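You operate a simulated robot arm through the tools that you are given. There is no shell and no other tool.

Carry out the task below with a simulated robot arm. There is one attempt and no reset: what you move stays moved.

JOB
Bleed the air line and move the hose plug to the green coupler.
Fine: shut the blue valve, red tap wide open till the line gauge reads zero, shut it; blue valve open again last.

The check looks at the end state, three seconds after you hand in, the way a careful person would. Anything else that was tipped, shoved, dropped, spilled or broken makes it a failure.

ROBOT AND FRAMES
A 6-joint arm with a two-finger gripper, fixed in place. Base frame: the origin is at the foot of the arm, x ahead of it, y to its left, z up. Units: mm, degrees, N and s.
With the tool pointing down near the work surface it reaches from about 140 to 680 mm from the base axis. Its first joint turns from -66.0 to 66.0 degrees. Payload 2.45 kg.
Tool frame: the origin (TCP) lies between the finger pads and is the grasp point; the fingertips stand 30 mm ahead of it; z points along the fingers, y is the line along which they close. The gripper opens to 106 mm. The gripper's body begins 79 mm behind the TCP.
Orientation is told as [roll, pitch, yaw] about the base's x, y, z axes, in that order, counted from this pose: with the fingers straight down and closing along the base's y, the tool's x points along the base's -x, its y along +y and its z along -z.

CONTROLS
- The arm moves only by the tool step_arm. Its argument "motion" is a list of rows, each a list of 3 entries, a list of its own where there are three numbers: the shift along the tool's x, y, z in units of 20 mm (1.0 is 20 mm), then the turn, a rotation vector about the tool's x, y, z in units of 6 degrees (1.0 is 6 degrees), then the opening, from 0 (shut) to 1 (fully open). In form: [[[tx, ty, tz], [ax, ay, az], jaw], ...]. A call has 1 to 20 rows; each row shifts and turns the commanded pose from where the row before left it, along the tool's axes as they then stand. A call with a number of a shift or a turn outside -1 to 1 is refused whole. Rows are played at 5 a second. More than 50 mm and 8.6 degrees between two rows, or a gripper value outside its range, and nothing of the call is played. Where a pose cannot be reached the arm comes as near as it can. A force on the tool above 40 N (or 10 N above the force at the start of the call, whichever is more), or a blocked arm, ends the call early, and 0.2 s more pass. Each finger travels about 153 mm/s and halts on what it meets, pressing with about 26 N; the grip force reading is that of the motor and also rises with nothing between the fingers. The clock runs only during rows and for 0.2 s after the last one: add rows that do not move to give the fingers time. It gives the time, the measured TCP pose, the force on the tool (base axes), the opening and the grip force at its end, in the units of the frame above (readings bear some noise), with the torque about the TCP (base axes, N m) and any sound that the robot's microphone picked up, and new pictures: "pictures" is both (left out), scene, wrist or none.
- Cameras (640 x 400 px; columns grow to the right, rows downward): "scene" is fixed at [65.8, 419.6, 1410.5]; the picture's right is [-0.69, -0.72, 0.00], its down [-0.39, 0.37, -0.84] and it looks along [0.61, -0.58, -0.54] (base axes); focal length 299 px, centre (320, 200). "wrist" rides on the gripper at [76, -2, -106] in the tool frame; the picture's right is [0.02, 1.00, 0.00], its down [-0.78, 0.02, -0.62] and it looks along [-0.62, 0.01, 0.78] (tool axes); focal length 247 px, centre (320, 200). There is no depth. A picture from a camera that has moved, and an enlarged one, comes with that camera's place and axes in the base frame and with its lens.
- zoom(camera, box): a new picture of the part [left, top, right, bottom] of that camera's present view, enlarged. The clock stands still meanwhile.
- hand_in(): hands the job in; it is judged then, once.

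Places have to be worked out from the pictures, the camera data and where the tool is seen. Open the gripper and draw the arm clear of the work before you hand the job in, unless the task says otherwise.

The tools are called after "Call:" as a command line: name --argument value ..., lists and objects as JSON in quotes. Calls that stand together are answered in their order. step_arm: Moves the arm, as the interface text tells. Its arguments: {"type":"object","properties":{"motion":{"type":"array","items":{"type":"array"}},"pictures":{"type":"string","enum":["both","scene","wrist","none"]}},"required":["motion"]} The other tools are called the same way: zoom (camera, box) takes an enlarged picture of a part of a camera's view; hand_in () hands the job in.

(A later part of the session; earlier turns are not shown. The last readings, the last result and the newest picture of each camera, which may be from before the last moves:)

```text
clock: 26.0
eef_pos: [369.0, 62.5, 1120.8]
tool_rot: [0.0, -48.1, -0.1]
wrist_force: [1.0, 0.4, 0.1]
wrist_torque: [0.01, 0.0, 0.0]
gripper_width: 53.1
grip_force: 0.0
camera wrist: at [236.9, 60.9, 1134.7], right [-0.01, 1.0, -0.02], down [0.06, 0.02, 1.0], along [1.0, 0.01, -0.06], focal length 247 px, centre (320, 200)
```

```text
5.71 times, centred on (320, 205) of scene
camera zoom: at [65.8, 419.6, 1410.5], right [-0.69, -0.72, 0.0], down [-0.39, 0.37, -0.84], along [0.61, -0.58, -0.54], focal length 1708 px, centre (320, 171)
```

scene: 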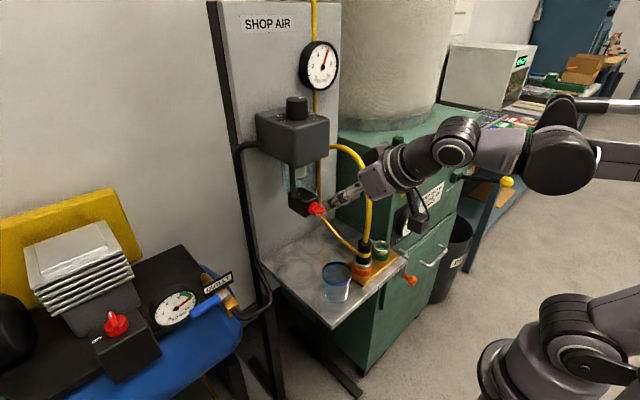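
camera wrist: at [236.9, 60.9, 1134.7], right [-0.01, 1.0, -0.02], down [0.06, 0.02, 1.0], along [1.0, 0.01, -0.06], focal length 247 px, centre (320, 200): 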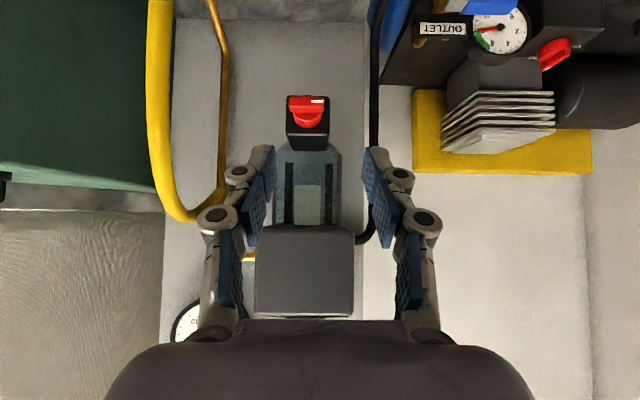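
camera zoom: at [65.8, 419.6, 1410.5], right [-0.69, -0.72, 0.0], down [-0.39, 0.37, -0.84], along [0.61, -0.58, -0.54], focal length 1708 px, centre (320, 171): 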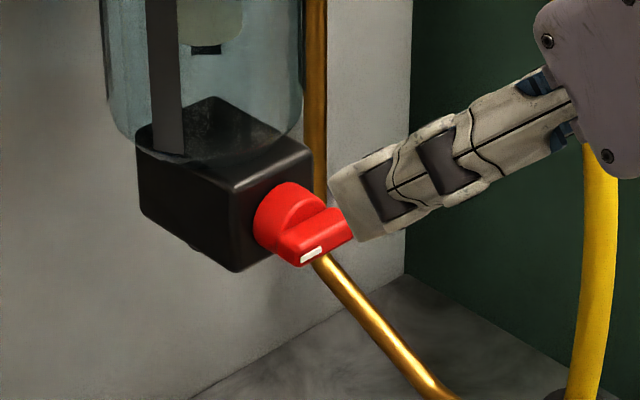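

The wrist camera now looks straight along +x at the tap. I'll zoom in on it, and on the line gauge in the scene view.

Call:
zoom --camera "wrist" --box '[260, 70, 360, 160]'

Call:
zoom --camera "scene" --box '[280, 30, 360, 100]'

```text
4.44 times, centred on (310, 115) of wrist
camera zoom: at [236.9, 60.9, 1134.7], right [-0.01, 1.0, -0.02], down [0.06, 0.02, 1.0], along [1.0, 0.01, -0.06], focal length 1098 px, centre (364, 578)
```

zoom: 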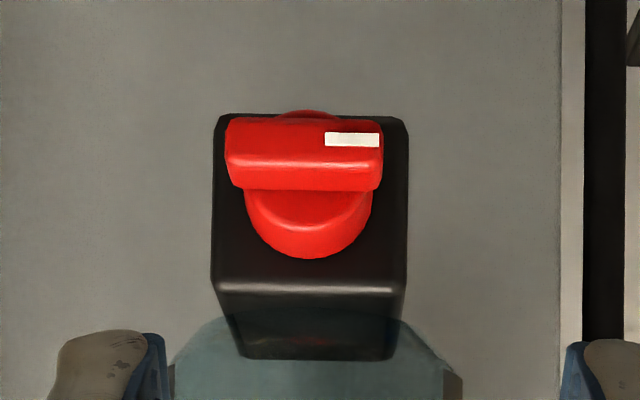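

```text
5.71 times, centred on (320, 65) of scene
camera zoom: at [65.8, 419.6, 1410.5], right [-0.69, -0.72, 0.0], down [-0.39, 0.37, -0.84], along [0.61, -0.58, -0.54], focal length 1708 px, centre (320, 971)
```

zoom: 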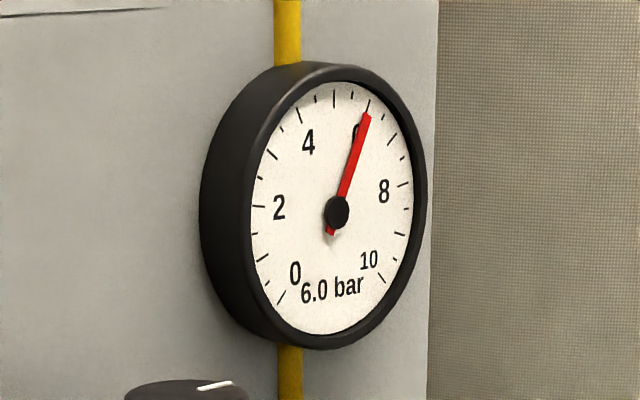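

The bar's front face is at x≈450, centre (y 49.3, z 1035), about 31 mm long and 10 mm thick. The line gauge still reads 6.0 bar. I'll finish the pitch to horizontal, then roll so the fingers close vertically.

Call:
step_arm --motion '[[[0, 0, 0], [0, -1, 0], 0.5], [[0, 0, 0], [0, -1, 0], 0.5], [[0, 0, 0], [0, -1, 0], 0.5], [[0, 0, 0], [0, -1, 0], 0.5], [[0, 0, 0], [0, -1, 0], 0.5], [[0, 0, 0], [0, -1, 0], 0.5], [[0, 0, 0], [0, -0.98, 0], 0.5], [[0, 0, 0], [0, 0, 0], 0.5]]'

```text
clock: 27.8
eef_pos: [367.0, 62.5, 1121.4]
tool_rot: [-2.2, -89.9, 2.0]
wrist_force: [-0.8, 0.0, -0.3]
wrist_torque: [0.01, 0.0, 0.01]
gripper_width: 53.0
grip_force: 0.0
camera wrist: at [260.2, 60.8, 1044.0], right [0.0, 1.0, -0.02], down [-0.62, 0.02, 0.78], along [0.78, 0.01, 0.62], focal length 247 px, centre (320, 200)
```

scene: 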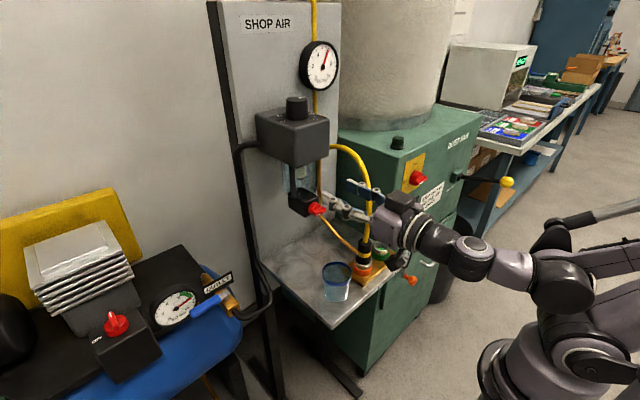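
wrist: 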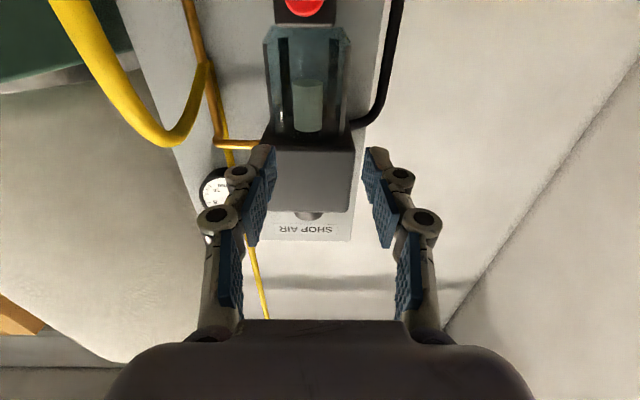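

The horizontal pose is reached. Now I'll roll +90° so the fingers close along z.

Call:
step_arm --motion '[[[0, 0, 0], [0, 0, 1], 0.4], [[0, 0, 0], [0, 0, 1], 0.4], [[0, 0, 0], [0, 0, 1], 0.4], [[0, 0, 0], [0, 0, 1], 0.4], [[0, 0, 0], [0, 0, 1], 0.4], [[0, 0, 0], [0, 0, 1], 0.4], [[0, 0, 0], [0, 0, 1], 0.4], [[0, 0, 0], [0, 0, 1], 0.4], [[0, 0, 0], [0, 0, 1], 0.4], [[0, 0, 0], [0, 0, 1], 0.4], [[0, 0, 0], [0, 0, 1], 0.4], [[0, 0, 0], [0, 0, 1], 0.4], [[0, 0, 0], [0, 0, 1], 0.4], [[0, 0, 0], [0, 0, 1], 0.4], [[0, 0, 0], [0, 0, 1], 0.4], [[0, 0, 0], [0, 0, 0], 0.4]]'

```text
clock: 31.2
eef_pos: [373.3, 47.5, 1119.9]
tool_rot: [87.8, -0.5, -89.5]
wrist_force: [0.7, 0.5, 0.3]
wrist_torque: [0.02, -0.03, -0.01]
gripper_width: 42.5
grip_force: 0.1
out of reach, approached as far as the arm can: row 15
camera wrist: at [265.3, 123.6, 1121.4], right [0.04, 0.03, 1.0], down [-0.61, -0.79, 0.05], along [0.79, -0.61, -0.01], focal length 247 px, centre (320, 200)
```

scene: 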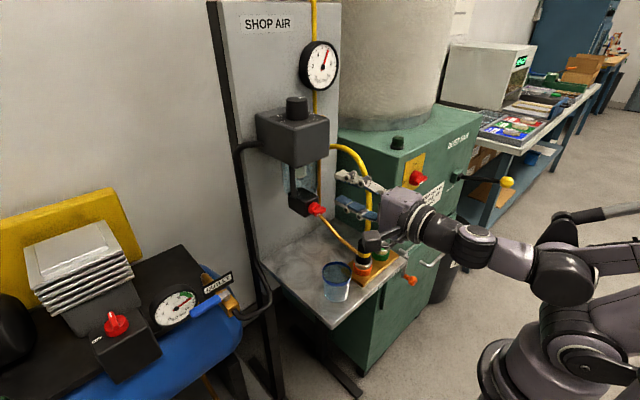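
wrist: 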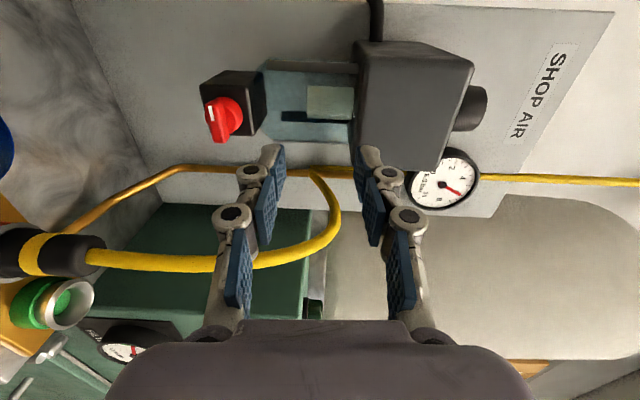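

The roll is nearly at +90°, with the last step at the arm's reach limit. The tap bar and the yellow hose are visible. I'll back the roll off slightly and move down to stage in front of the tap at about (380, 49, 1035).

Call:
step_arm --motion '[[[0, 0, 0.35], [0, 0, -0.2], 0.4], [[-0.33, -1, 0.3], [0, 0, 0], 0.4], [[-0.33, -1, 0], [0, 0, 0], 0.4], [[0, -1, 0], [0, 0, 0], 0.4], [[0, -1, 0], [0, 0, 0], 0.4], [[0, -0.3, 0], [0, 0, 0], 0.4], [[0, 0, 0], [0, 0, 0], 0.4]]'

Call:
zoom --camera "scene" --box '[270, 160, 400, 260]'

```text
clock: 32.8
eef_pos: [391.2, 19.6, 1068.2]
tool_rot: [89.3, -1.3, -89.9]
wrist_force: [0.3, 0.0, -1.2]
wrist_torque: [-0.04, -0.01, 0.01]
gripper_width: 42.4
grip_force: 0.1
out of reach, approached as far as the arm can: row 1, 2, 4, 5, 6
camera wrist: at [284.3, 95.8, 1067.0], right [0.01, 0.04, 1.0], down [-0.62, -0.78, 0.04], along [0.78, -0.62, 0.02], focal length 247 px, centre (320, 200)
```

scene: 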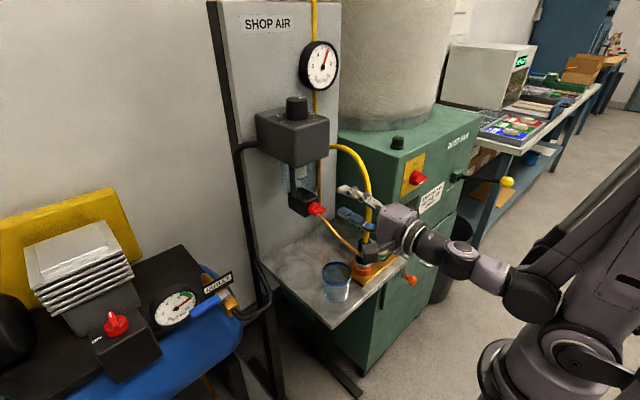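
wrist: 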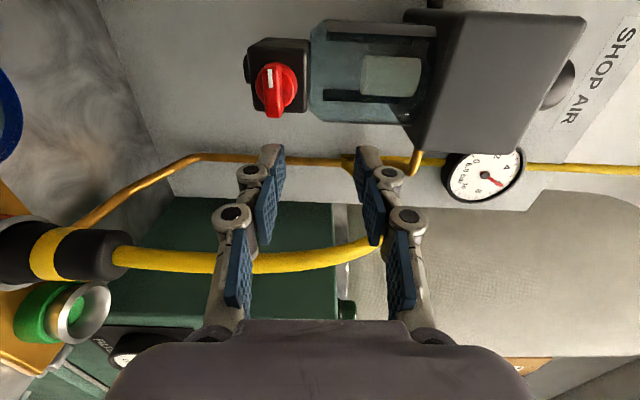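

```text
4.00 times, centred on (335, 210) of scene
camera zoom: at [65.8, 419.6, 1410.5], right [-0.69, -0.72, 0.0], down [-0.39, 0.37, -0.84], along [0.61, -0.58, -0.54], focal length 1196 px, centre (260, 160)
```

zoom: 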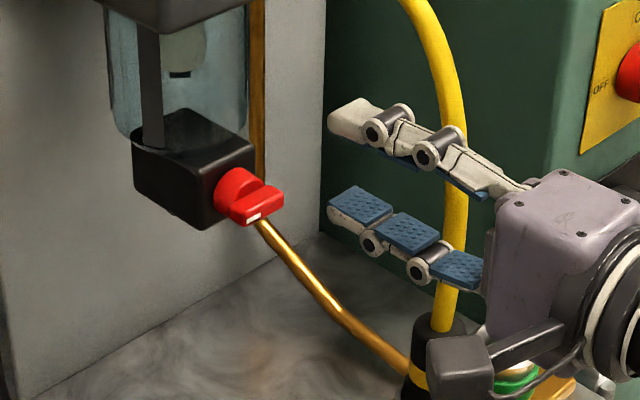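

At this roll the commanded spot is out of reach: the arm stopped at (391, 20, 1068). I'll reduce the roll by 30° to see where the pose becomes reachable.

Call:
step_arm --motion '[[[0, 0, 0], [0, 0, -1], 0.4], [[0, 0, 0], [0, 0, -1], 0.4], [[0, 0, 0], [0, 0, 0], 0.4]]' --pictures "none"

Call:
step_arm --motion '[[[0, 0, 0], [0, 0, -1], 0.4], [[0, 0, 0], [0, 0, -1], 0.4], [[0, 0, 0], [0, 0, -1], 0.4], [[0, 0, 0], [0, 0, 0], 0.4]]' --pictures "both"

```text
clock: 33.6
eef_pos: [391.4, 18.7, 1072.5]
tool_rot: [89.8, -13.3, -90.1]
wrist_force: [-1.2, 0.2, -0.3]
wrist_torque: [-0.02, 0.0, -0.01]
gripper_width: 42.4
grip_force: 0.1
```

```text
clock: 34.6
eef_pos: [390.8, 18.5, 1071.0]
tool_rot: [89.6, -31.3, -90.0]
wrist_force: [-0.4, -0.7, 0.2]
wrist_torque: [0.02, 0.01, -0.02]
gripper_width: 42.5
grip_force: 0.1
camera wrist: at [284.3, 84.4, 1030.2], right [0.0, 0.54, 0.84], down [-0.62, -0.66, 0.42], along [0.78, -0.53, 0.33], focal length 247 px, centre (320, 200)
```

scene: 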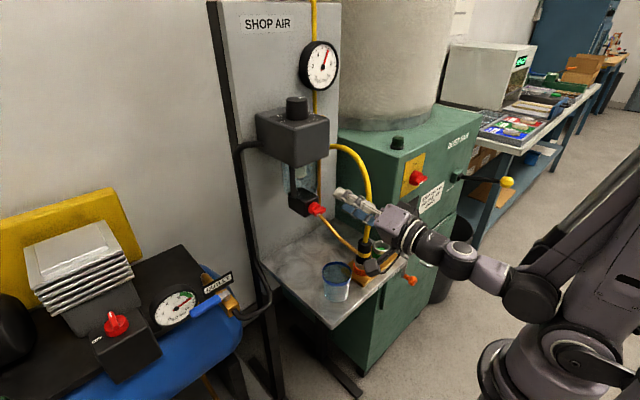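
wrist: 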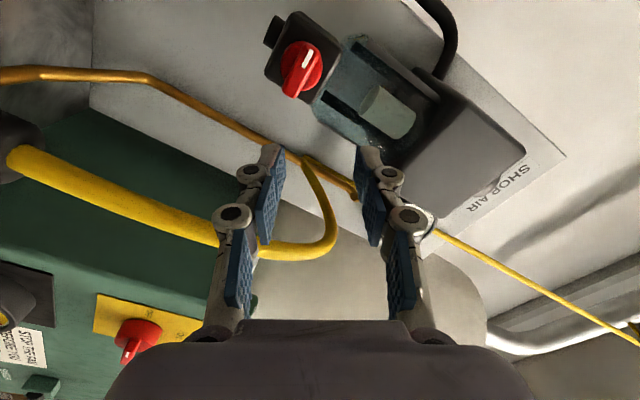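

The commanded pose was reset to where the arm actually is, so I can work from (391, 18.5, 1071) at 59° roll. I'll step toward (400, 49, 1035).

Call:
step_arm --motion '[[[0.55, -0.19, 0.12], [0, 0, 0], 0.4], [[0.55, -0.19, 0.11], [0, 0, 0], 0.4], [[0.55, -0.19, 0.11], [0, 0, 0], 0.4], [[0.55, -0.19, 0.11], [0, 0, 0], 0.4], [[0, 0, 0], [0, 0, 0], 0.4]]' --pictures "both"

```text
clock: 35.8
eef_pos: [401.9, 49.2, 1071.2]
tool_rot: [89.7, -31.2, -90.0]
wrist_force: [0.0, -0.7, -0.9]
wrist_torque: [0.01, 0.0, 0.03]
gripper_width: 42.3
grip_force: 0.1
out of reach, approached as far as the arm can: row 1, 2, 3, 4
camera wrist: at [293.4, 114.1, 1029.6], right [0.0, 0.54, 0.84], down [-0.62, -0.66, 0.42], along [0.78, -0.53, 0.33], focal length 247 px, centre (320, 200)
```

scene: 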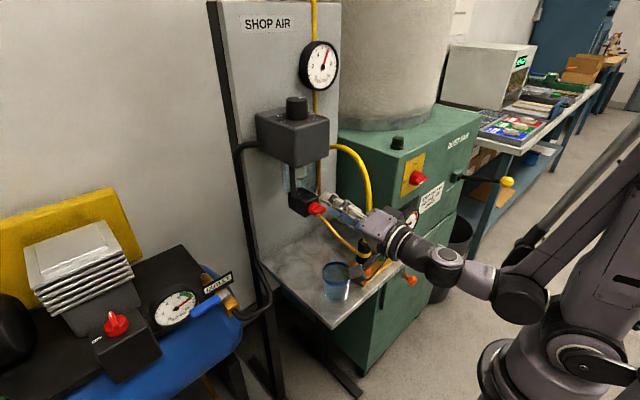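
wrist: 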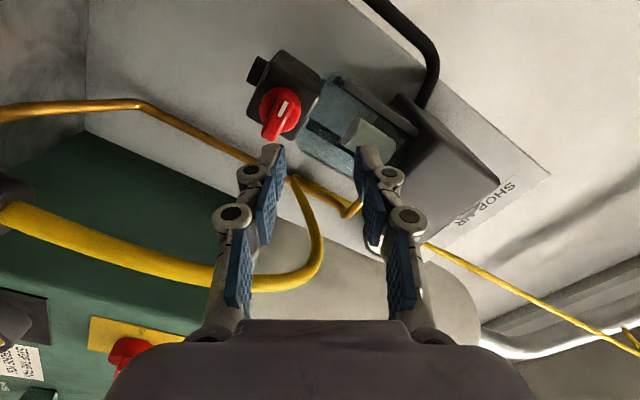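

The arm looks limited by elbow folding when it is horizontal this low and close in. Tilting the tool about 20° downward raises the wrist, so I'll tilt about base y and restore the roll to 90°.

Call:
step_arm --motion '[[[0, 0, -0.4], [0.715, 0.43, 0], 0.4], [[0, 0, -0.4], [0.715, 0.43, 0], 0.4], [[0, 0, 0], [0.715, 0.43, 0], 0.4], [[0, 0, 0], [0.715, 0.43, 0], 0.4], [[0, 0, 0], [0, 0, 1], 0.4], [[0, 0, 0], [0, 0, 1], 0.4], [[0, 0, 0], [0, 0, 1], 0.4], [[0, 0, 0], [0, 0, 1], 0.4], [[0, 0, 0], [0, 0, 1], 0.4], [[0, 0, 0], [0, 0, 0.1], 0.4], [[0, 0, 0], [0, 0, 0], 0.4]]' --pictures "both"

```text
clock: 38.2
eef_pos: [384.4, 49.7, 1072.0]
tool_rot: [69.9, -0.4, -90.0]
wrist_force: [0.0, -0.2, -0.4]
wrist_torque: [0.01, 0.02, -0.02]
gripper_width: 42.3
grip_force: 0.1
camera wrist: at [282.3, 126.6, 1105.6], right [0.34, 0.03, 0.94], down [-0.58, -0.78, 0.24], along [0.74, -0.62, -0.25], focal length 247 px, centre (320, 200)
```

scene: 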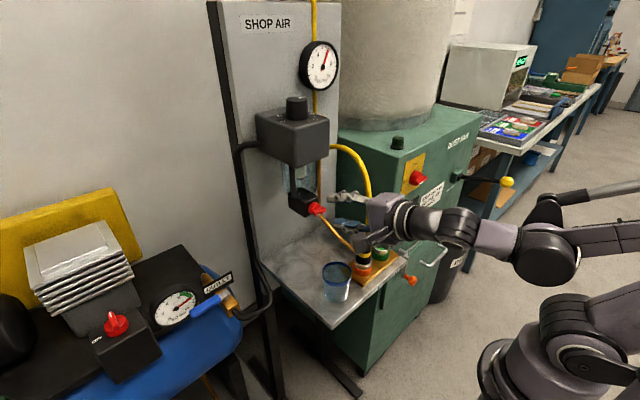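
wrist: 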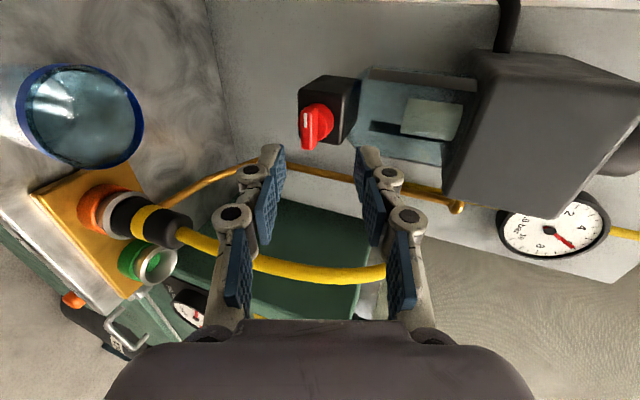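

The tilted pose is reached at (384, 50, 1072). I'll line up with the bar and advance 35 mm along the tool axis, then look.

Call:
step_arm --motion '[[[0, -0.51, 0], [0, 0, 0], 0.35], [[0, 0, 1], [0, 0, 0], 0.35], [[0, 0, 0.75], [0, 0, 0], 0.35], [[0, 0, 0], [0, 0, 0], 0.35]]' --pictures "both"

Call:
zoom --camera "scene" --box '[270, 170, 370, 240]'

Call:
zoom --camera "wrist" --box '[240, 60, 420, 220]'

```text
clock: 39.2
eef_pos: [412.0, 48.6, 1048.8]
tool_rot: [69.9, -0.7, -89.9]
wrist_force: [-0.1, 0.2, 1.1]
wrist_torque: [0.01, 0.01, 0.02]
gripper_width: 37.0
grip_force: 0.0
camera wrist: at [311.5, 125.5, 1083.7], right [0.34, 0.03, 0.94], down [-0.58, -0.78, 0.24], along [0.74, -0.62, -0.25], focal length 247 px, centre (320, 200)
```

scene: 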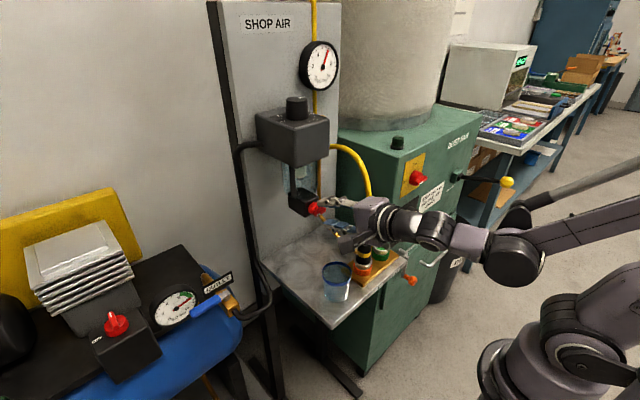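
wrist: 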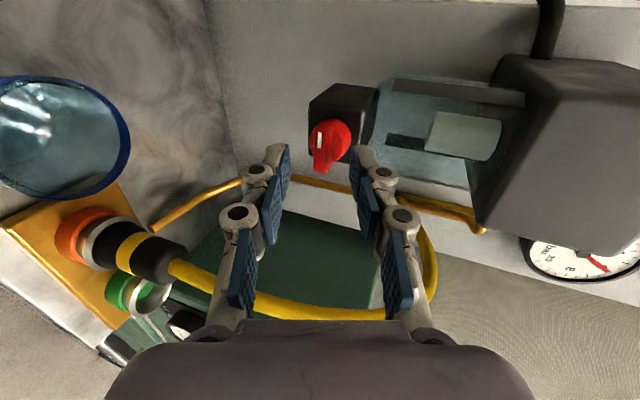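

```text
5.71 times, centred on (320, 205) of scene
camera zoom: at [65.8, 419.6, 1410.5], right [-0.69, -0.72, 0.0], down [-0.39, 0.37, -0.84], along [0.61, -0.58, -0.54], focal length 1708 px, centre (320, 171)
```

zoom: 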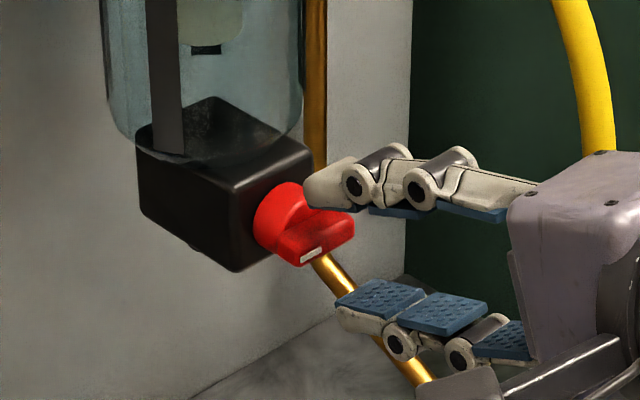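

```text
2.50 times, centred on (330, 140) of wrist
camera zoom: at [311.5, 125.5, 1083.7], right [0.34, 0.03, 0.94], down [-0.58, -0.78, 0.24], along [0.74, -0.62, -0.25], focal length 617 px, centre (295, 350)
```

zoom: 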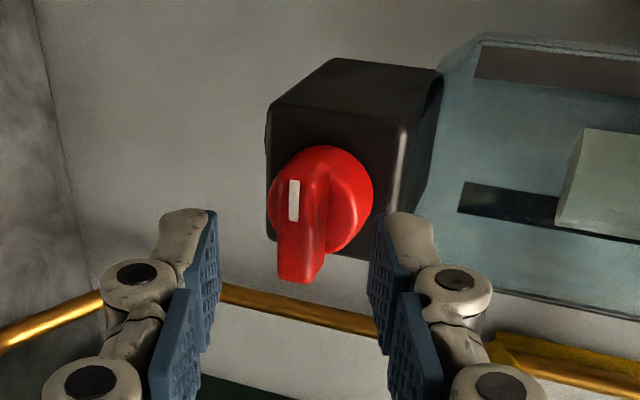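

The bar is centred between the fingers. I'll narrow to about 26 mm and advance 18 mm so the tips pass the sides of the bar.

Call:
step_arm --motion '[[[0, 0, 0], [0, 0, 0], 0.25], [[0, 0, 0.5], [0, 0, 0], 0.25], [[0, 0, 0.4], [0, 0, 0], 0.25], [[0, 0, 0], [0, 0, 0], 0.25]]' --pictures "none"

Call:
zoom --camera "scene" --box '[270, 170, 370, 240]'

Call:
zoom --camera "wrist" --box '[240, 60, 420, 220]'

```text
clock: 40.2
eef_pos: [429.4, 47.8, 1044.1]
tool_rot: [69.9, -0.5, -89.9]
wrist_force: [-6.8, 2.2, 5.1]
wrist_torque: [0.03, -0.17, 0.09]
gripper_width: 31.2
grip_force: 2.2
```

```text
5.71 times, centred on (320, 205) of scene
camera zoom: at [65.5, 419.7, 1410.5], right [-0.69, -0.72, 0.0], down [-0.39, 0.37, -0.84], along [0.61, -0.58, -0.54], focal length 1708 px, centre (320, 171)
```

zoom: 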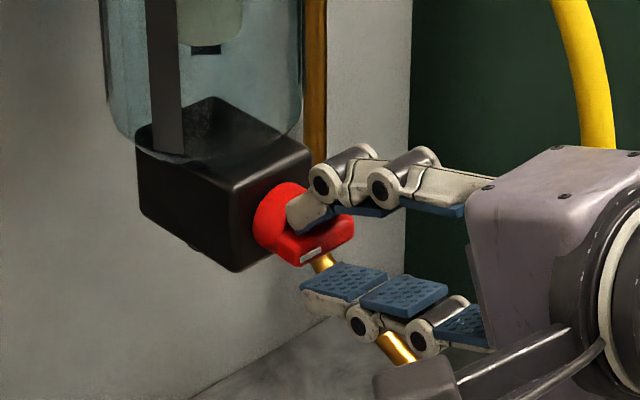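

```text
2.50 times, centred on (330, 140) of wrist
camera zoom: at [328.4, 125.8, 1078.2], right [0.34, 0.03, 0.94], down [-0.58, -0.78, 0.24], along [0.74, -0.62, -0.25], focal length 617 px, centre (295, 350)
```

zoom: 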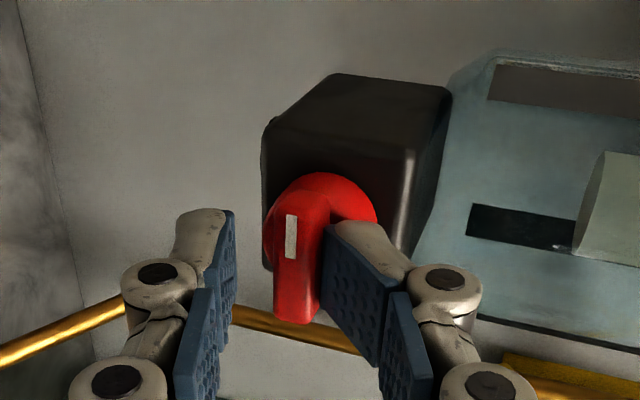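

The fingers met something: the upper tip is touching the boss, with about 8 N and the fingers held at 31 mm. I'll back off 8 mm, shift 3 mm up and recheck the alignment.

Call:
step_arm --motion '[[[0, 0, -0.4], [0, 0, 0], 0.3], [[0, 0.15, 0], [0, 0, 0], 0.25], [[0, 0, 0], [0, 0, 0], 0.25]]' --pictures "none"

Call:
zoom --camera "scene" --box '[270, 170, 370, 240]'

Call:
zoom --camera "wrist" --box '[240, 60, 420, 220]'

```text
clock: 41.0
eef_pos: [422.3, 48.8, 1049.4]
tool_rot: [69.9, -0.6, -90.0]
wrist_force: [0.0, 0.2, 0.6]
wrist_torque: [0.04, 0.03, 0.0]
gripper_width: 26.1
grip_force: 0.1
```

```text
5.71 times, centred on (320, 205) of scene
camera zoom: at [65.8, 419.6, 1410.5], right [-0.69, -0.72, 0.0], down [-0.39, 0.37, -0.84], along [0.61, -0.58, -0.54], focal length 1708 px, centre (320, 171)
```

zoom: 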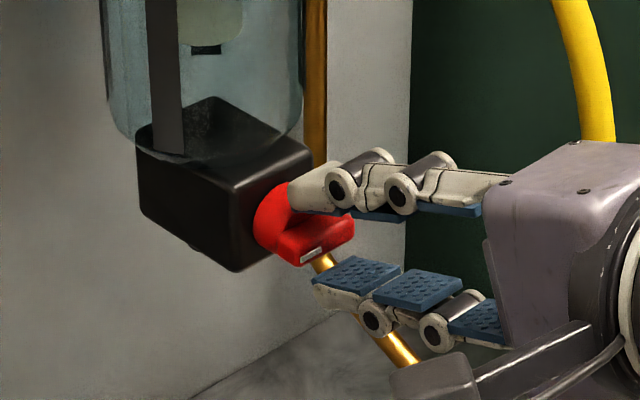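

```text
2.50 times, centred on (330, 140) of wrist
camera zoom: at [321.6, 125.9, 1083.2], right [0.34, 0.03, 0.94], down [-0.58, -0.78, 0.24], along [0.74, -0.62, -0.25], focal length 617 px, centre (295, 350)
```

zoom: 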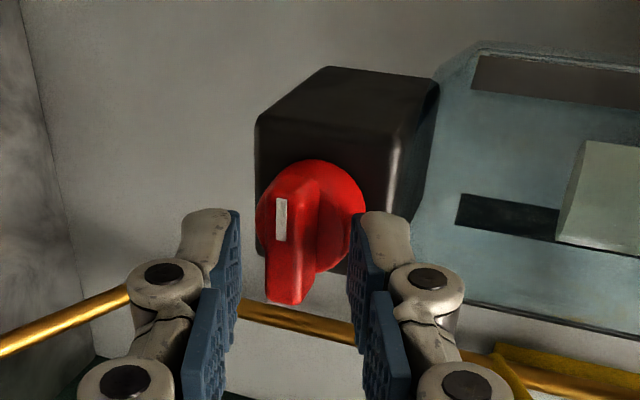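

The alignment is good, but the 20° tilt means the upper tip meets the boss before the lower finger covers the bar. I'll back off 10 mm, flatten the tilt to about 8° and re-centre in height.

Call:
step_arm --motion '[[[0, 0, -0.5], [0, 0, 0], 0.25], [[0, 0, 0], [-1, 0, 0], 0.25], [[0, 0, 0], [-1, 0, 0], 0.25], [[0, -0.26, 0], [0, 0, 0], 0.25], [[0, -0.26, 0], [0, 0, 0], 0.25], [[0, 0, 0], [0, 0, 0], 0.25]]' --pictures "none"

Call:
zoom --camera "scene" --box '[270, 170, 370, 240]'

Call:
zoom --camera "wrist" --box '[240, 60, 420, 220]'

```text
clock: 42.4
eef_pos: [413.0, 49.2, 1041.9]
tool_rot: [81.8, -0.5, -90.0]
wrist_force: [0.6, 0.1, -0.1]
wrist_torque: [-0.01, 0.03, 0.0]
gripper_width: 26.5
grip_force: 0.1
```

```text
5.71 times, centred on (320, 205) of scene
camera zoom: at [65.8, 419.6, 1410.5], right [-0.69, -0.72, 0.0], down [-0.39, 0.37, -0.84], along [0.61, -0.58, -0.54], focal length 1708 px, centre (320, 171)
```

zoom: 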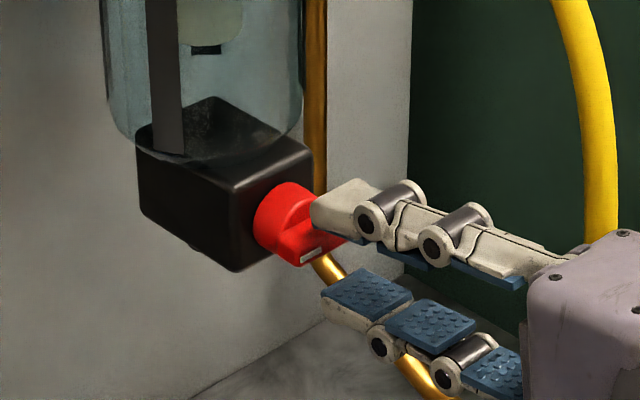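

```text
2.50 times, centred on (330, 140) of wrist
camera zoom: at [306.7, 125.9, 1053.8], right [0.14, 0.03, 0.99], down [-0.61, -0.78, 0.11], along [0.78, -0.62, -0.09], focal length 617 px, centre (295, 350)
```

zoom: 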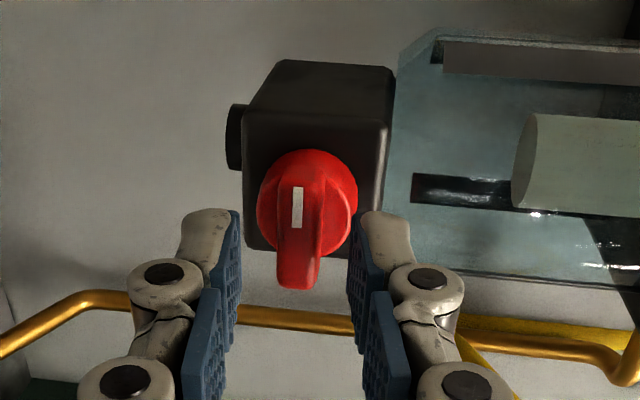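

Now at 8° tilt, well centred, and reachable. I'll advance 16 mm so the tips overlap the bar by about 9 mm, then close lightly.

Call:
step_arm --motion '[[[0, 0, 0.4], [0, 0, 0], 0.25], [[0, 0, 0.4], [0, 0, 0], 0.25], [[0, 0, 0], [0, 0, 0], 0.25]]' --pictures "none"

Call:
zoom --camera "scene" --box '[270, 170, 370, 240]'

Call:
zoom --camera "wrist" --box '[240, 60, 420, 220]'

```text
clock: 43.2
eef_pos: [426.6, 48.9, 1040.2]
tool_rot: [82.0, -0.6, -89.9]
wrist_force: [-9.5, 1.2, 4.3]
wrist_torque: [0.02, -0.25, 0.01]
gripper_width: 29.3
grip_force: 2.3
```

```text
5.71 times, centred on (320, 205) of scene
camera zoom: at [65.5, 419.6, 1410.5], right [-0.69, -0.72, 0.0], down [-0.39, 0.37, -0.84], along [0.61, -0.58, -0.54], focal length 1708 px, centre (320, 171)
```

zoom: 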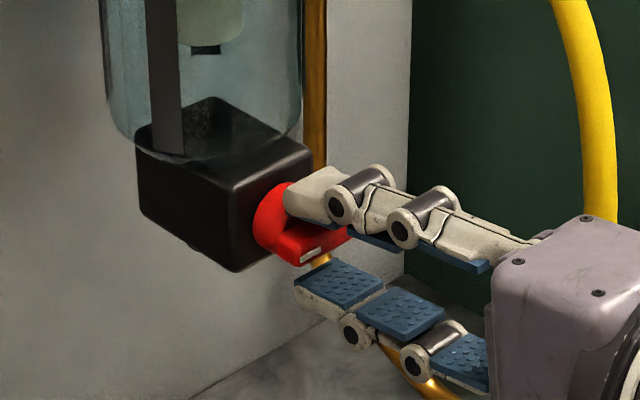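

```text
2.50 times, centred on (330, 140) of wrist
camera zoom: at [321.7, 125.5, 1051.8], right [0.14, 0.03, 0.99], down [-0.61, -0.78, 0.11], along [0.78, -0.62, -0.09], focal length 617 px, centre (295, 350)
```

zoom: 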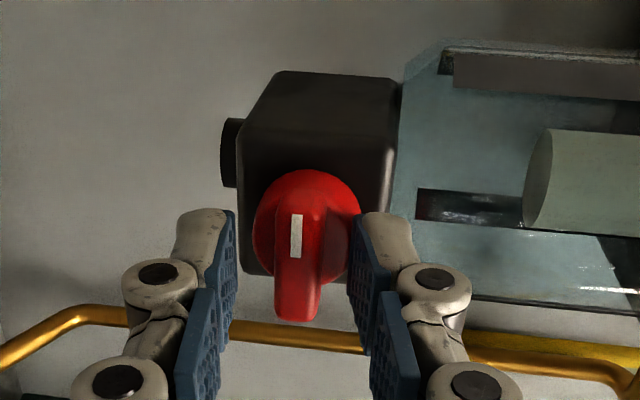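

The upper tip is touching the boss face at x≈458, which is as deep as I can go. I'll back off 3 mm and close gently on the bar.

Call:
step_arm --motion '[[[0, 0, -0.15], [0, 0, 0], 0.25], [[0, 0, 0], [0, 0, 0], 0.16], [[0, 0, 0], [0, 0, 0], 0.12], [[0, 0, 0], [0, 0, 0], 0.12]]' --pictures "none"

Call:
zoom --camera "scene" --box '[270, 170, 370, 240]'

Call:
zoom --camera "wrist" --box '[240, 60, 420, 220]'

```text
clock: 44.2
eef_pos: [426.7, 48.3, 1039.7]
tool_rot: [81.9, -0.6, -90.0]
wrist_force: [0.6, -0.7, 1.3]
wrist_torque: [0.01, -0.03, 0.05]
gripper_width: 13.6
grip_force: 0.6
```

```text
5.71 times, centred on (320, 205) of scene
camera zoom: at [65.8, 419.6, 1410.5], right [-0.69, -0.72, 0.0], down [-0.39, 0.37, -0.84], along [0.61, -0.58, -0.54], focal length 1708 px, centre (320, 171)
```

zoom: 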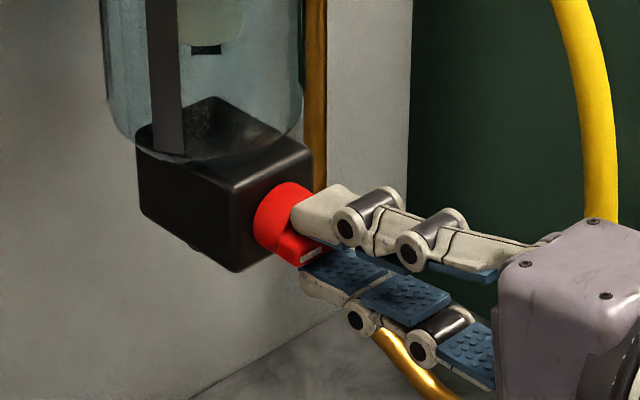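

```text
2.50 times, centred on (330, 140) of wrist
camera zoom: at [319.1, 125.5, 1052.2], right [0.14, 0.03, 0.99], down [-0.61, -0.78, 0.11], along [0.78, -0.62, -0.09], focal length 617 px, centre (295, 350)
```

zoom: 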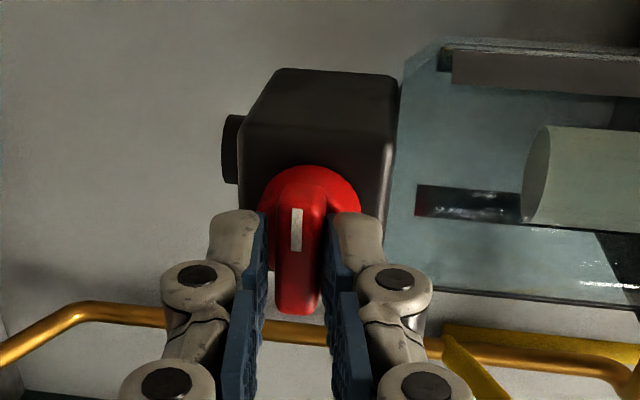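

The fingers now flank the bar closely with a 13.6 mm gap. I'll try turning it counter-clockwise as seen from the front (mark going down), 12° first, watching the torque.

Call:
step_arm --motion '[[[0, 0, 0], [0, 0, -1], 0.12], [[0, 0, 0], [0, 0, -1], 0.12], [[0, 0, 0], [0, 0, 0], 0.12]]' --pictures "none"

Call:
zoom --camera "wrist" --box '[240, 60, 420, 220]'

Call:
zoom --camera "scene" --box '[270, 30, 370, 240]'

```text
clock: 45.0
eef_pos: [425.2, 49.2, 1040.8]
tool_rot: [81.7, -12.3, -88.3]
wrist_force: [0.6, -2.8, 4.8]
wrist_torque: [0.8, -0.31, -0.36]
gripper_width: 15.9
grip_force: 42.0
```

```text
2.50 times, centred on (330, 140) of wrist
camera zoom: at [316.9, 123.1, 1037.5], right [0.14, 0.24, 0.96], down [-0.59, -0.76, 0.27], along [0.8, -0.6, 0.03], focal length 617 px, centre (295, 350)
```

zoom: 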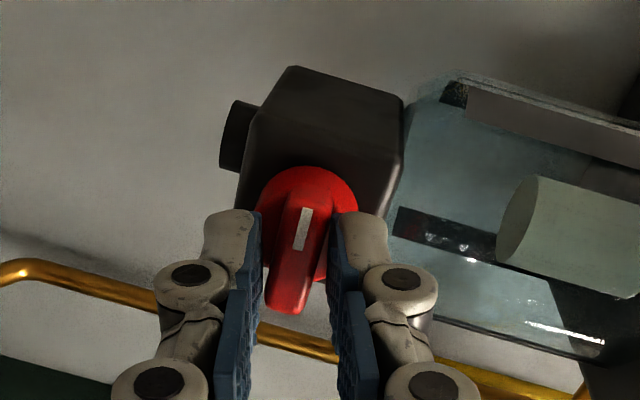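

```text
1.90 times, centred on (320, 135) of scene
camera zoom: at [65.8, 419.5, 1410.5], right [-0.69, -0.72, 0.0], down [-0.39, 0.37, -0.84], along [0.61, -0.58, -0.54], focal length 569 px, centre (320, 324)
```

zoom: 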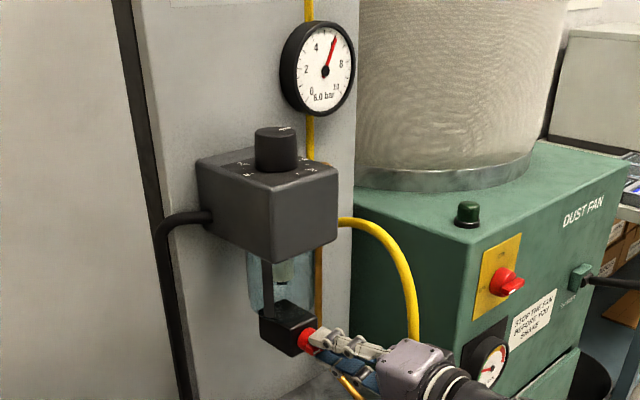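

The torque rose to 0.8 N·m and the bar stayed aligned with the block, so that direction is against the stop. I'll return and try the opposite direction, with the mark going up.

Call:
step_arm --motion '[[[0, 0, 0], [0, 0, 1], 0.13], [[0, 0, 0], [0, 0, 1], 0.13], [[0, 0, 0], [0, 0, 1], 0.12], [[0, 0, 0], [0, 0, 0.7], 0.12], [[0, 0, 0], [0, 0, 0], 0.12]]' --pictures "none"

Call:
zoom --camera "wrist" --box '[240, 60, 420, 220]'

Call:
zoom --camera "scene" --box '[280, 30, 360, 100]'

```text
clock: 46.2
eef_pos: [425.2, 48.6, 1040.1]
tool_rot: [81.8, 9.5, -91.3]
wrist_force: [0.0, 0.4, -0.3]
wrist_torque: [-0.01, 0.02, 0.0]
gripper_width: 12.9
grip_force: 0.0
```

```text
2.50 times, centred on (330, 140) of wrist
camera zoom: at [321.2, 124.6, 1066.5], right [0.14, -0.15, 0.98], down [-0.63, -0.77, -0.03], along [0.76, -0.62, -0.2], focal length 617 px, centre (295, 350)
```

zoom: 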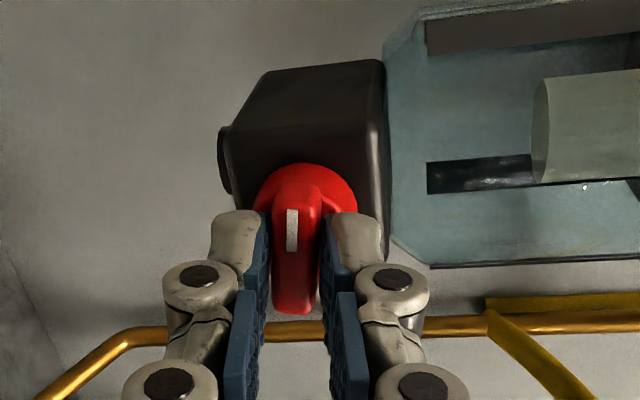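

```text
5.71 times, centred on (320, 65) of scene
camera zoom: at [65.8, 419.6, 1410.5], right [-0.69, -0.72, 0.0], down [-0.39, 0.37, -0.84], along [0.61, -0.58, -0.54], focal length 1708 px, centre (320, 971)
```

zoom: 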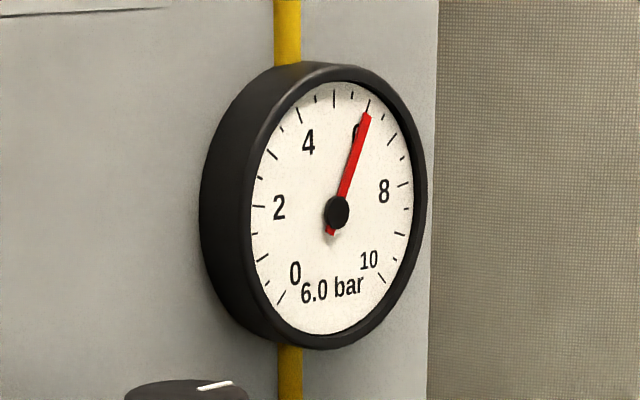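

Opening is that way: the bar turned about 10° freely with zero force. To get 80° more without reaching the roll limit, I'll release, back off 14 mm, roll the gripper 180° the other way and regrip. I'll do half of that roll first.

Call:
step_arm --motion '[[[0, 0, 0], [0, 0, 0], 0.25], [[0, 0, -0.35], [0, 0, 0], 0.25], [[0, 0, -0.35], [0, 0, 0], 0.25], [[0, 0, 0], [0, 0, -1], 0.25], [[0, 0, 0], [0, 0, -1], 0.25], [[0, 0, 0], [0, 0, -1], 0.25], [[0, 0, 0], [0, 0, -1], 0.25], [[0, 0, 0], [0, 0, -1], 0.25], [[0, 0, 0], [0, 0, -1], 0.25], [[0, 0, 0], [0, 0, -1], 0.25], [[0, 0, 0], [0, 0, -1], 0.25], [[0, 0, 0], [0, 0, -1], 0.25], [[0, 0, 0], [0, 0, -1], 0.25], [[0, 0, 0], [0, 0, -1], 0.25], [[0, 0, 0], [0, 0, -1], 0.25], [[0, 0, 0], [0, 0, -1], 0.25], [[0, 0, 0], [0, 0, -1], 0.25], [[0, 0, 0], [0, 0, -1], 0.25], [[0, 0, 0], [0, 0, 0], 0.25]]'

Call:
zoom --camera "scene" --box '[270, 30, 370, 240]'

```text
clock: 50.2
eef_pos: [411.9, 48.5, 1041.8]
tool_rot: [49.2, -77.5, -49.8]
wrist_force: [-0.7, -0.6, -0.4]
wrist_torque: [0.01, -0.02, 0.0]
gripper_width: 26.5
grip_force: 0.1
camera wrist: at [294.9, 59.8, 981.7], right [0.02, 0.99, 0.14], down [-0.51, -0.11, 0.86], along [0.86, -0.09, 0.5], focal length 247 px, centre (320, 200)
```

scene: 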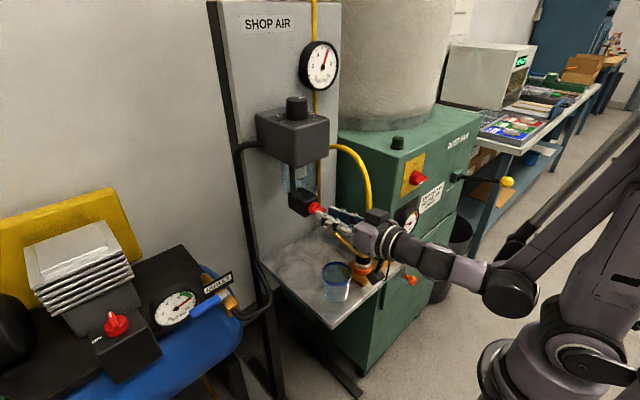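
wrist: 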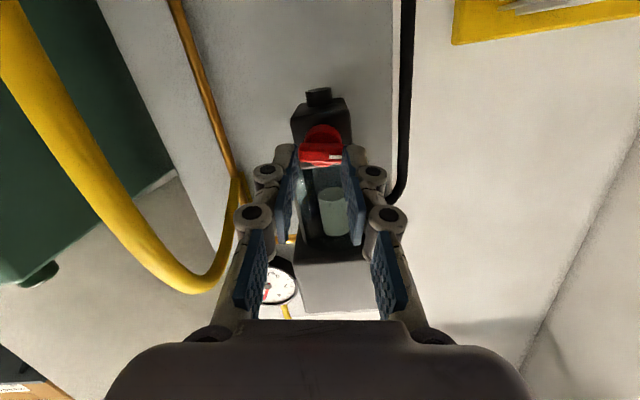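

```text
1.90 times, centred on (320, 135) of scene
camera zoom: at [65.8, 419.6, 1410.5], right [-0.69, -0.72, 0.0], down [-0.39, 0.37, -0.84], along [0.61, -0.58, -0.54], focal length 569 px, centre (320, 324)
```

zoom: 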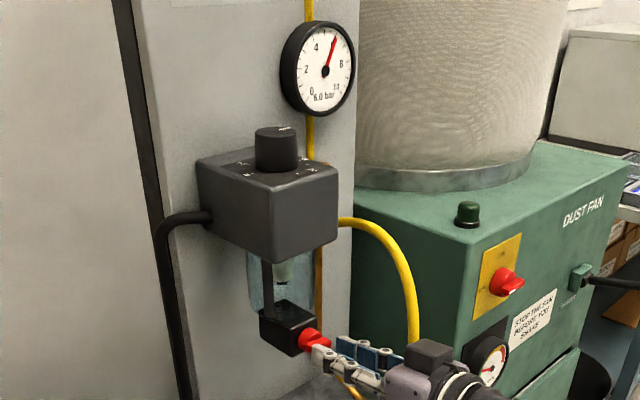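

Reachable, with no problems. I'll continue the roll another 90°.

Call:
step_arm --motion '[[[0, 0, 0], [0, 0, -1], 0.25], [[0, 0, 0], [0, 0, -1], 0.25], [[0, 0, 0], [0, 0, -1], 0.25], [[0, 0, 0], [0, 0, -1], 0.25], [[0, 0, 0], [0, 0, -1], 0.25], [[0, 0, 0], [0, 0, -1], 0.25], [[0, 0, 0], [0, 0, -1], 0.25], [[0, 0, 0], [0, 0, -1], 0.25], [[0, 0, 0], [0, 0, -1], 0.25], [[0, 0, 0], [0, 0, -1], 0.25], [[0, 0, 0], [0, 0, -1], 0.25], [[0, 0, 0], [0, 0, -1], 0.25], [[0, 0, 0], [0, 0, -1], 0.25], [[0, 0, 0], [0, 0, -1], 0.25], [[0, 0, 0], [0, 0, -1], 0.25], [[0, 0, 0], [0, 0, 0], 0.25]]'

Call:
zoom --camera "wrist" --box '[240, 60, 420, 220]'

Call:
zoom --camera "scene" --box '[270, 170, 370, 240]'

```text
clock: 53.6
eef_pos: [411.6, 49.0, 1042.5]
tool_rot: [-81.8, -9.4, 88.6]
wrist_force: [-0.1, -0.5, 0.1]
wrist_torque: [0.02, -0.01, -0.02]
gripper_width: 26.7
grip_force: 0.0
camera wrist: at [303.8, -26.3, 1046.0], right [-0.14, 0.14, -0.98], down [-0.6, 0.78, 0.2], along [0.79, 0.61, -0.02], focal length 247 px, centre (320, 200)
```

scene: 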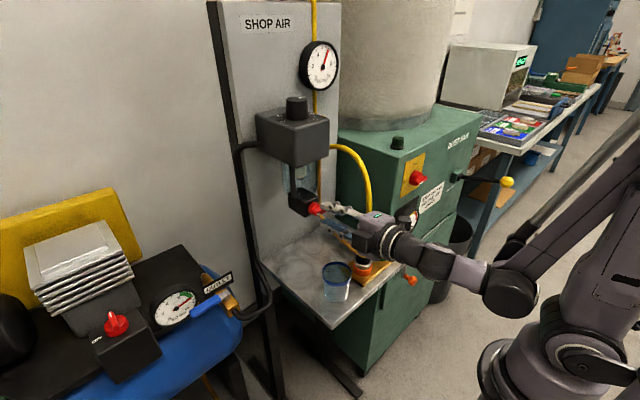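
wrist: 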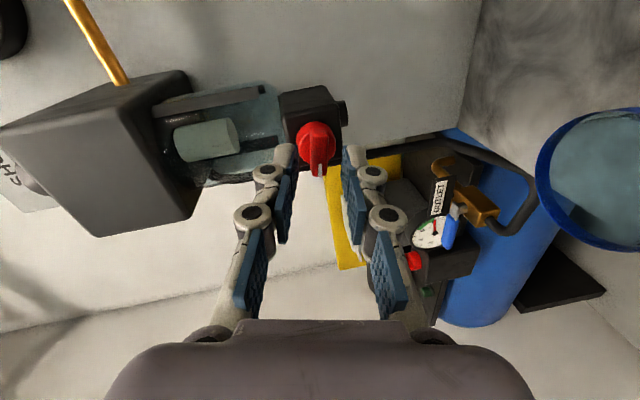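

```text
2.50 times, centred on (330, 140) of wrist
camera zoom: at [303.8, -26.3, 1046.0], right [-0.14, 0.14, -0.98], down [-0.6, 0.78, 0.2], along [0.79, 0.61, -0.02], focal length 617 px, centre (295, 350)
```

zoom: 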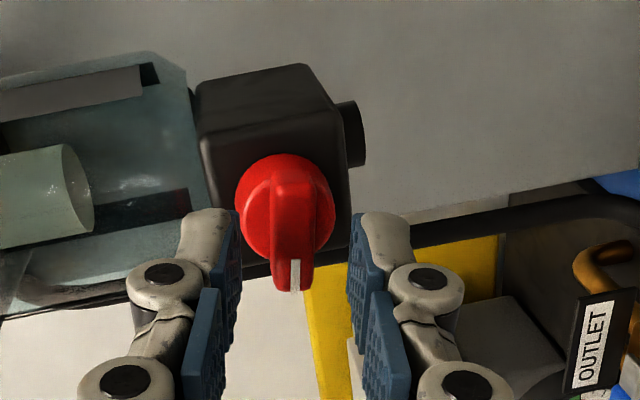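

```text
5.71 times, centred on (320, 205) of scene
camera zoom: at [65.8, 419.6, 1410.5], right [-0.69, -0.72, 0.0], down [-0.39, 0.37, -0.84], along [0.61, -0.58, -0.54], focal length 1708 px, centre (320, 171)
```

zoom: 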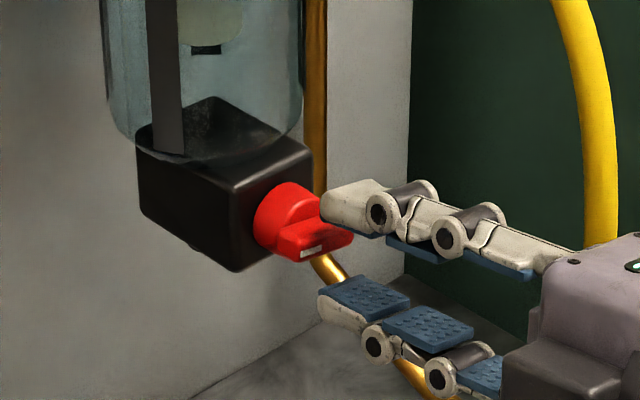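

The bar is turned slightly and again centred between the fingers. I'll advance 14 mm and close around it.

Call:
step_arm --motion '[[[0, 0, 0.35], [0, 0, 0], 0.25], [[0, 0, 0.3], [0, 0, 0], 0.25], [[0, 0, 0], [0, 0, 0], 0.16], [[0, 0, 0], [0, 0, 0], 0.115], [[0, 0, 0], [0, 0, 0], 0.115]]' --pictures "none"

Call:
zoom --camera "wrist" --box '[240, 60, 420, 220]'

```text
clock: 54.8
eef_pos: [423.6, 47.4, 1040.7]
tool_rot: [-81.8, -9.5, 88.7]
wrist_force: [-1.1, 0.5, 0.8]
wrist_torque: [0.0, 0.0, -0.01]
gripper_width: 12.7
grip_force: 0.6
```

```text
2.50 times, centred on (330, 140) of wrist
camera zoom: at [316.9, -26.6, 1043.8], right [-0.14, 0.15, -0.98], down [-0.6, 0.78, 0.2], along [0.79, 0.61, -0.02], focal length 617 px, centre (295, 350)
```

zoom: 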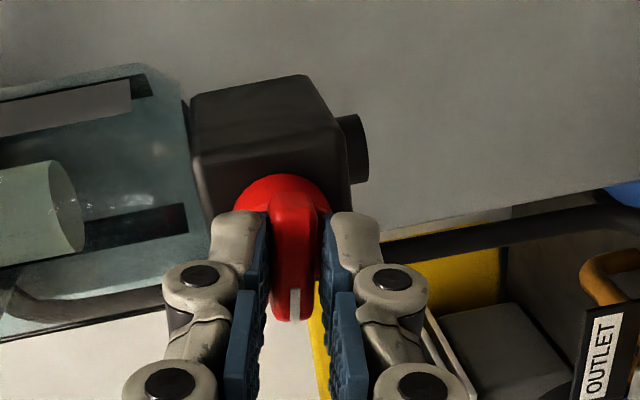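

The bar is snug between the fingers. I'll turn it 42° in the opening direction and check the force.

Call:
step_arm --motion '[[[0, 0, 0], [0, 0, 1], 0.115], [[0, 0, 0], [0, 0, 1], 0.115], [[0, 0, 0], [0, 0, 1], 0.115], [[0, 0, 0], [0, 0, 1], 0.115], [[0, 0, 0], [0, 0, 1], 0.115], [[0, 0, 0], [0, 0, 1], 0.115], [[0, 0, 0], [0, 0, 1], 0.115], [[0, 0, 0], [0, 0, 0], 0.115]]' --pictures "none"

Call:
zoom --camera "wrist" --box '[240, 60, 420, 220]'

Call:
zoom --camera "scene" --box '[270, 30, 370, 240]'

```text
clock: 56.6
eef_pos: [424.5, 48.9, 1041.2]
tool_rot: [-77.0, -50.9, 79.9]
wrist_force: [-0.7, 2.3, -1.7]
wrist_torque: [-0.01, 0.05, 0.07]
gripper_width: 14.1
grip_force: 1.4
```

```text
2.50 times, centred on (330, 140) of wrist
camera zoom: at [310.3, 0.6, 996.6], right [-0.09, 0.77, -0.63], down [-0.53, 0.5, 0.69], along [0.84, 0.4, 0.36], focal length 617 px, centre (295, 350)
```

zoom: 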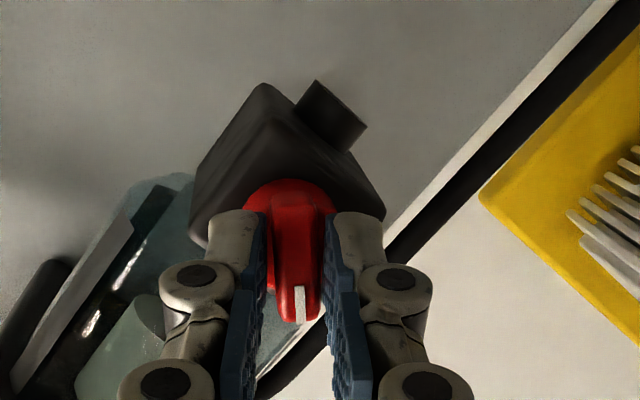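

```text
1.90 times, centred on (320, 135) of scene
camera zoom: at [65.8, 419.7, 1410.5], right [-0.69, -0.72, 0.0], down [-0.39, 0.37, -0.84], along [0.61, -0.58, -0.54], focal length 569 px, centre (320, 324)
```

zoom: 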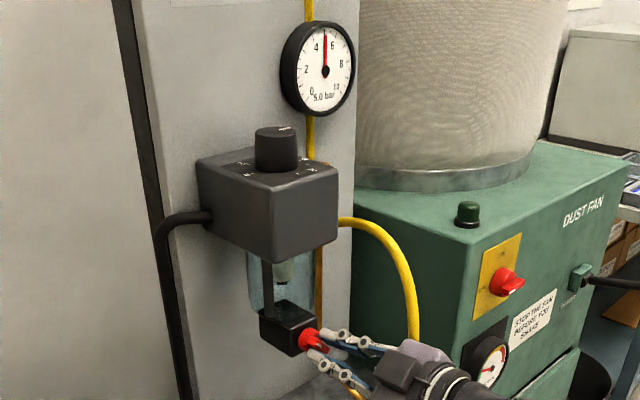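

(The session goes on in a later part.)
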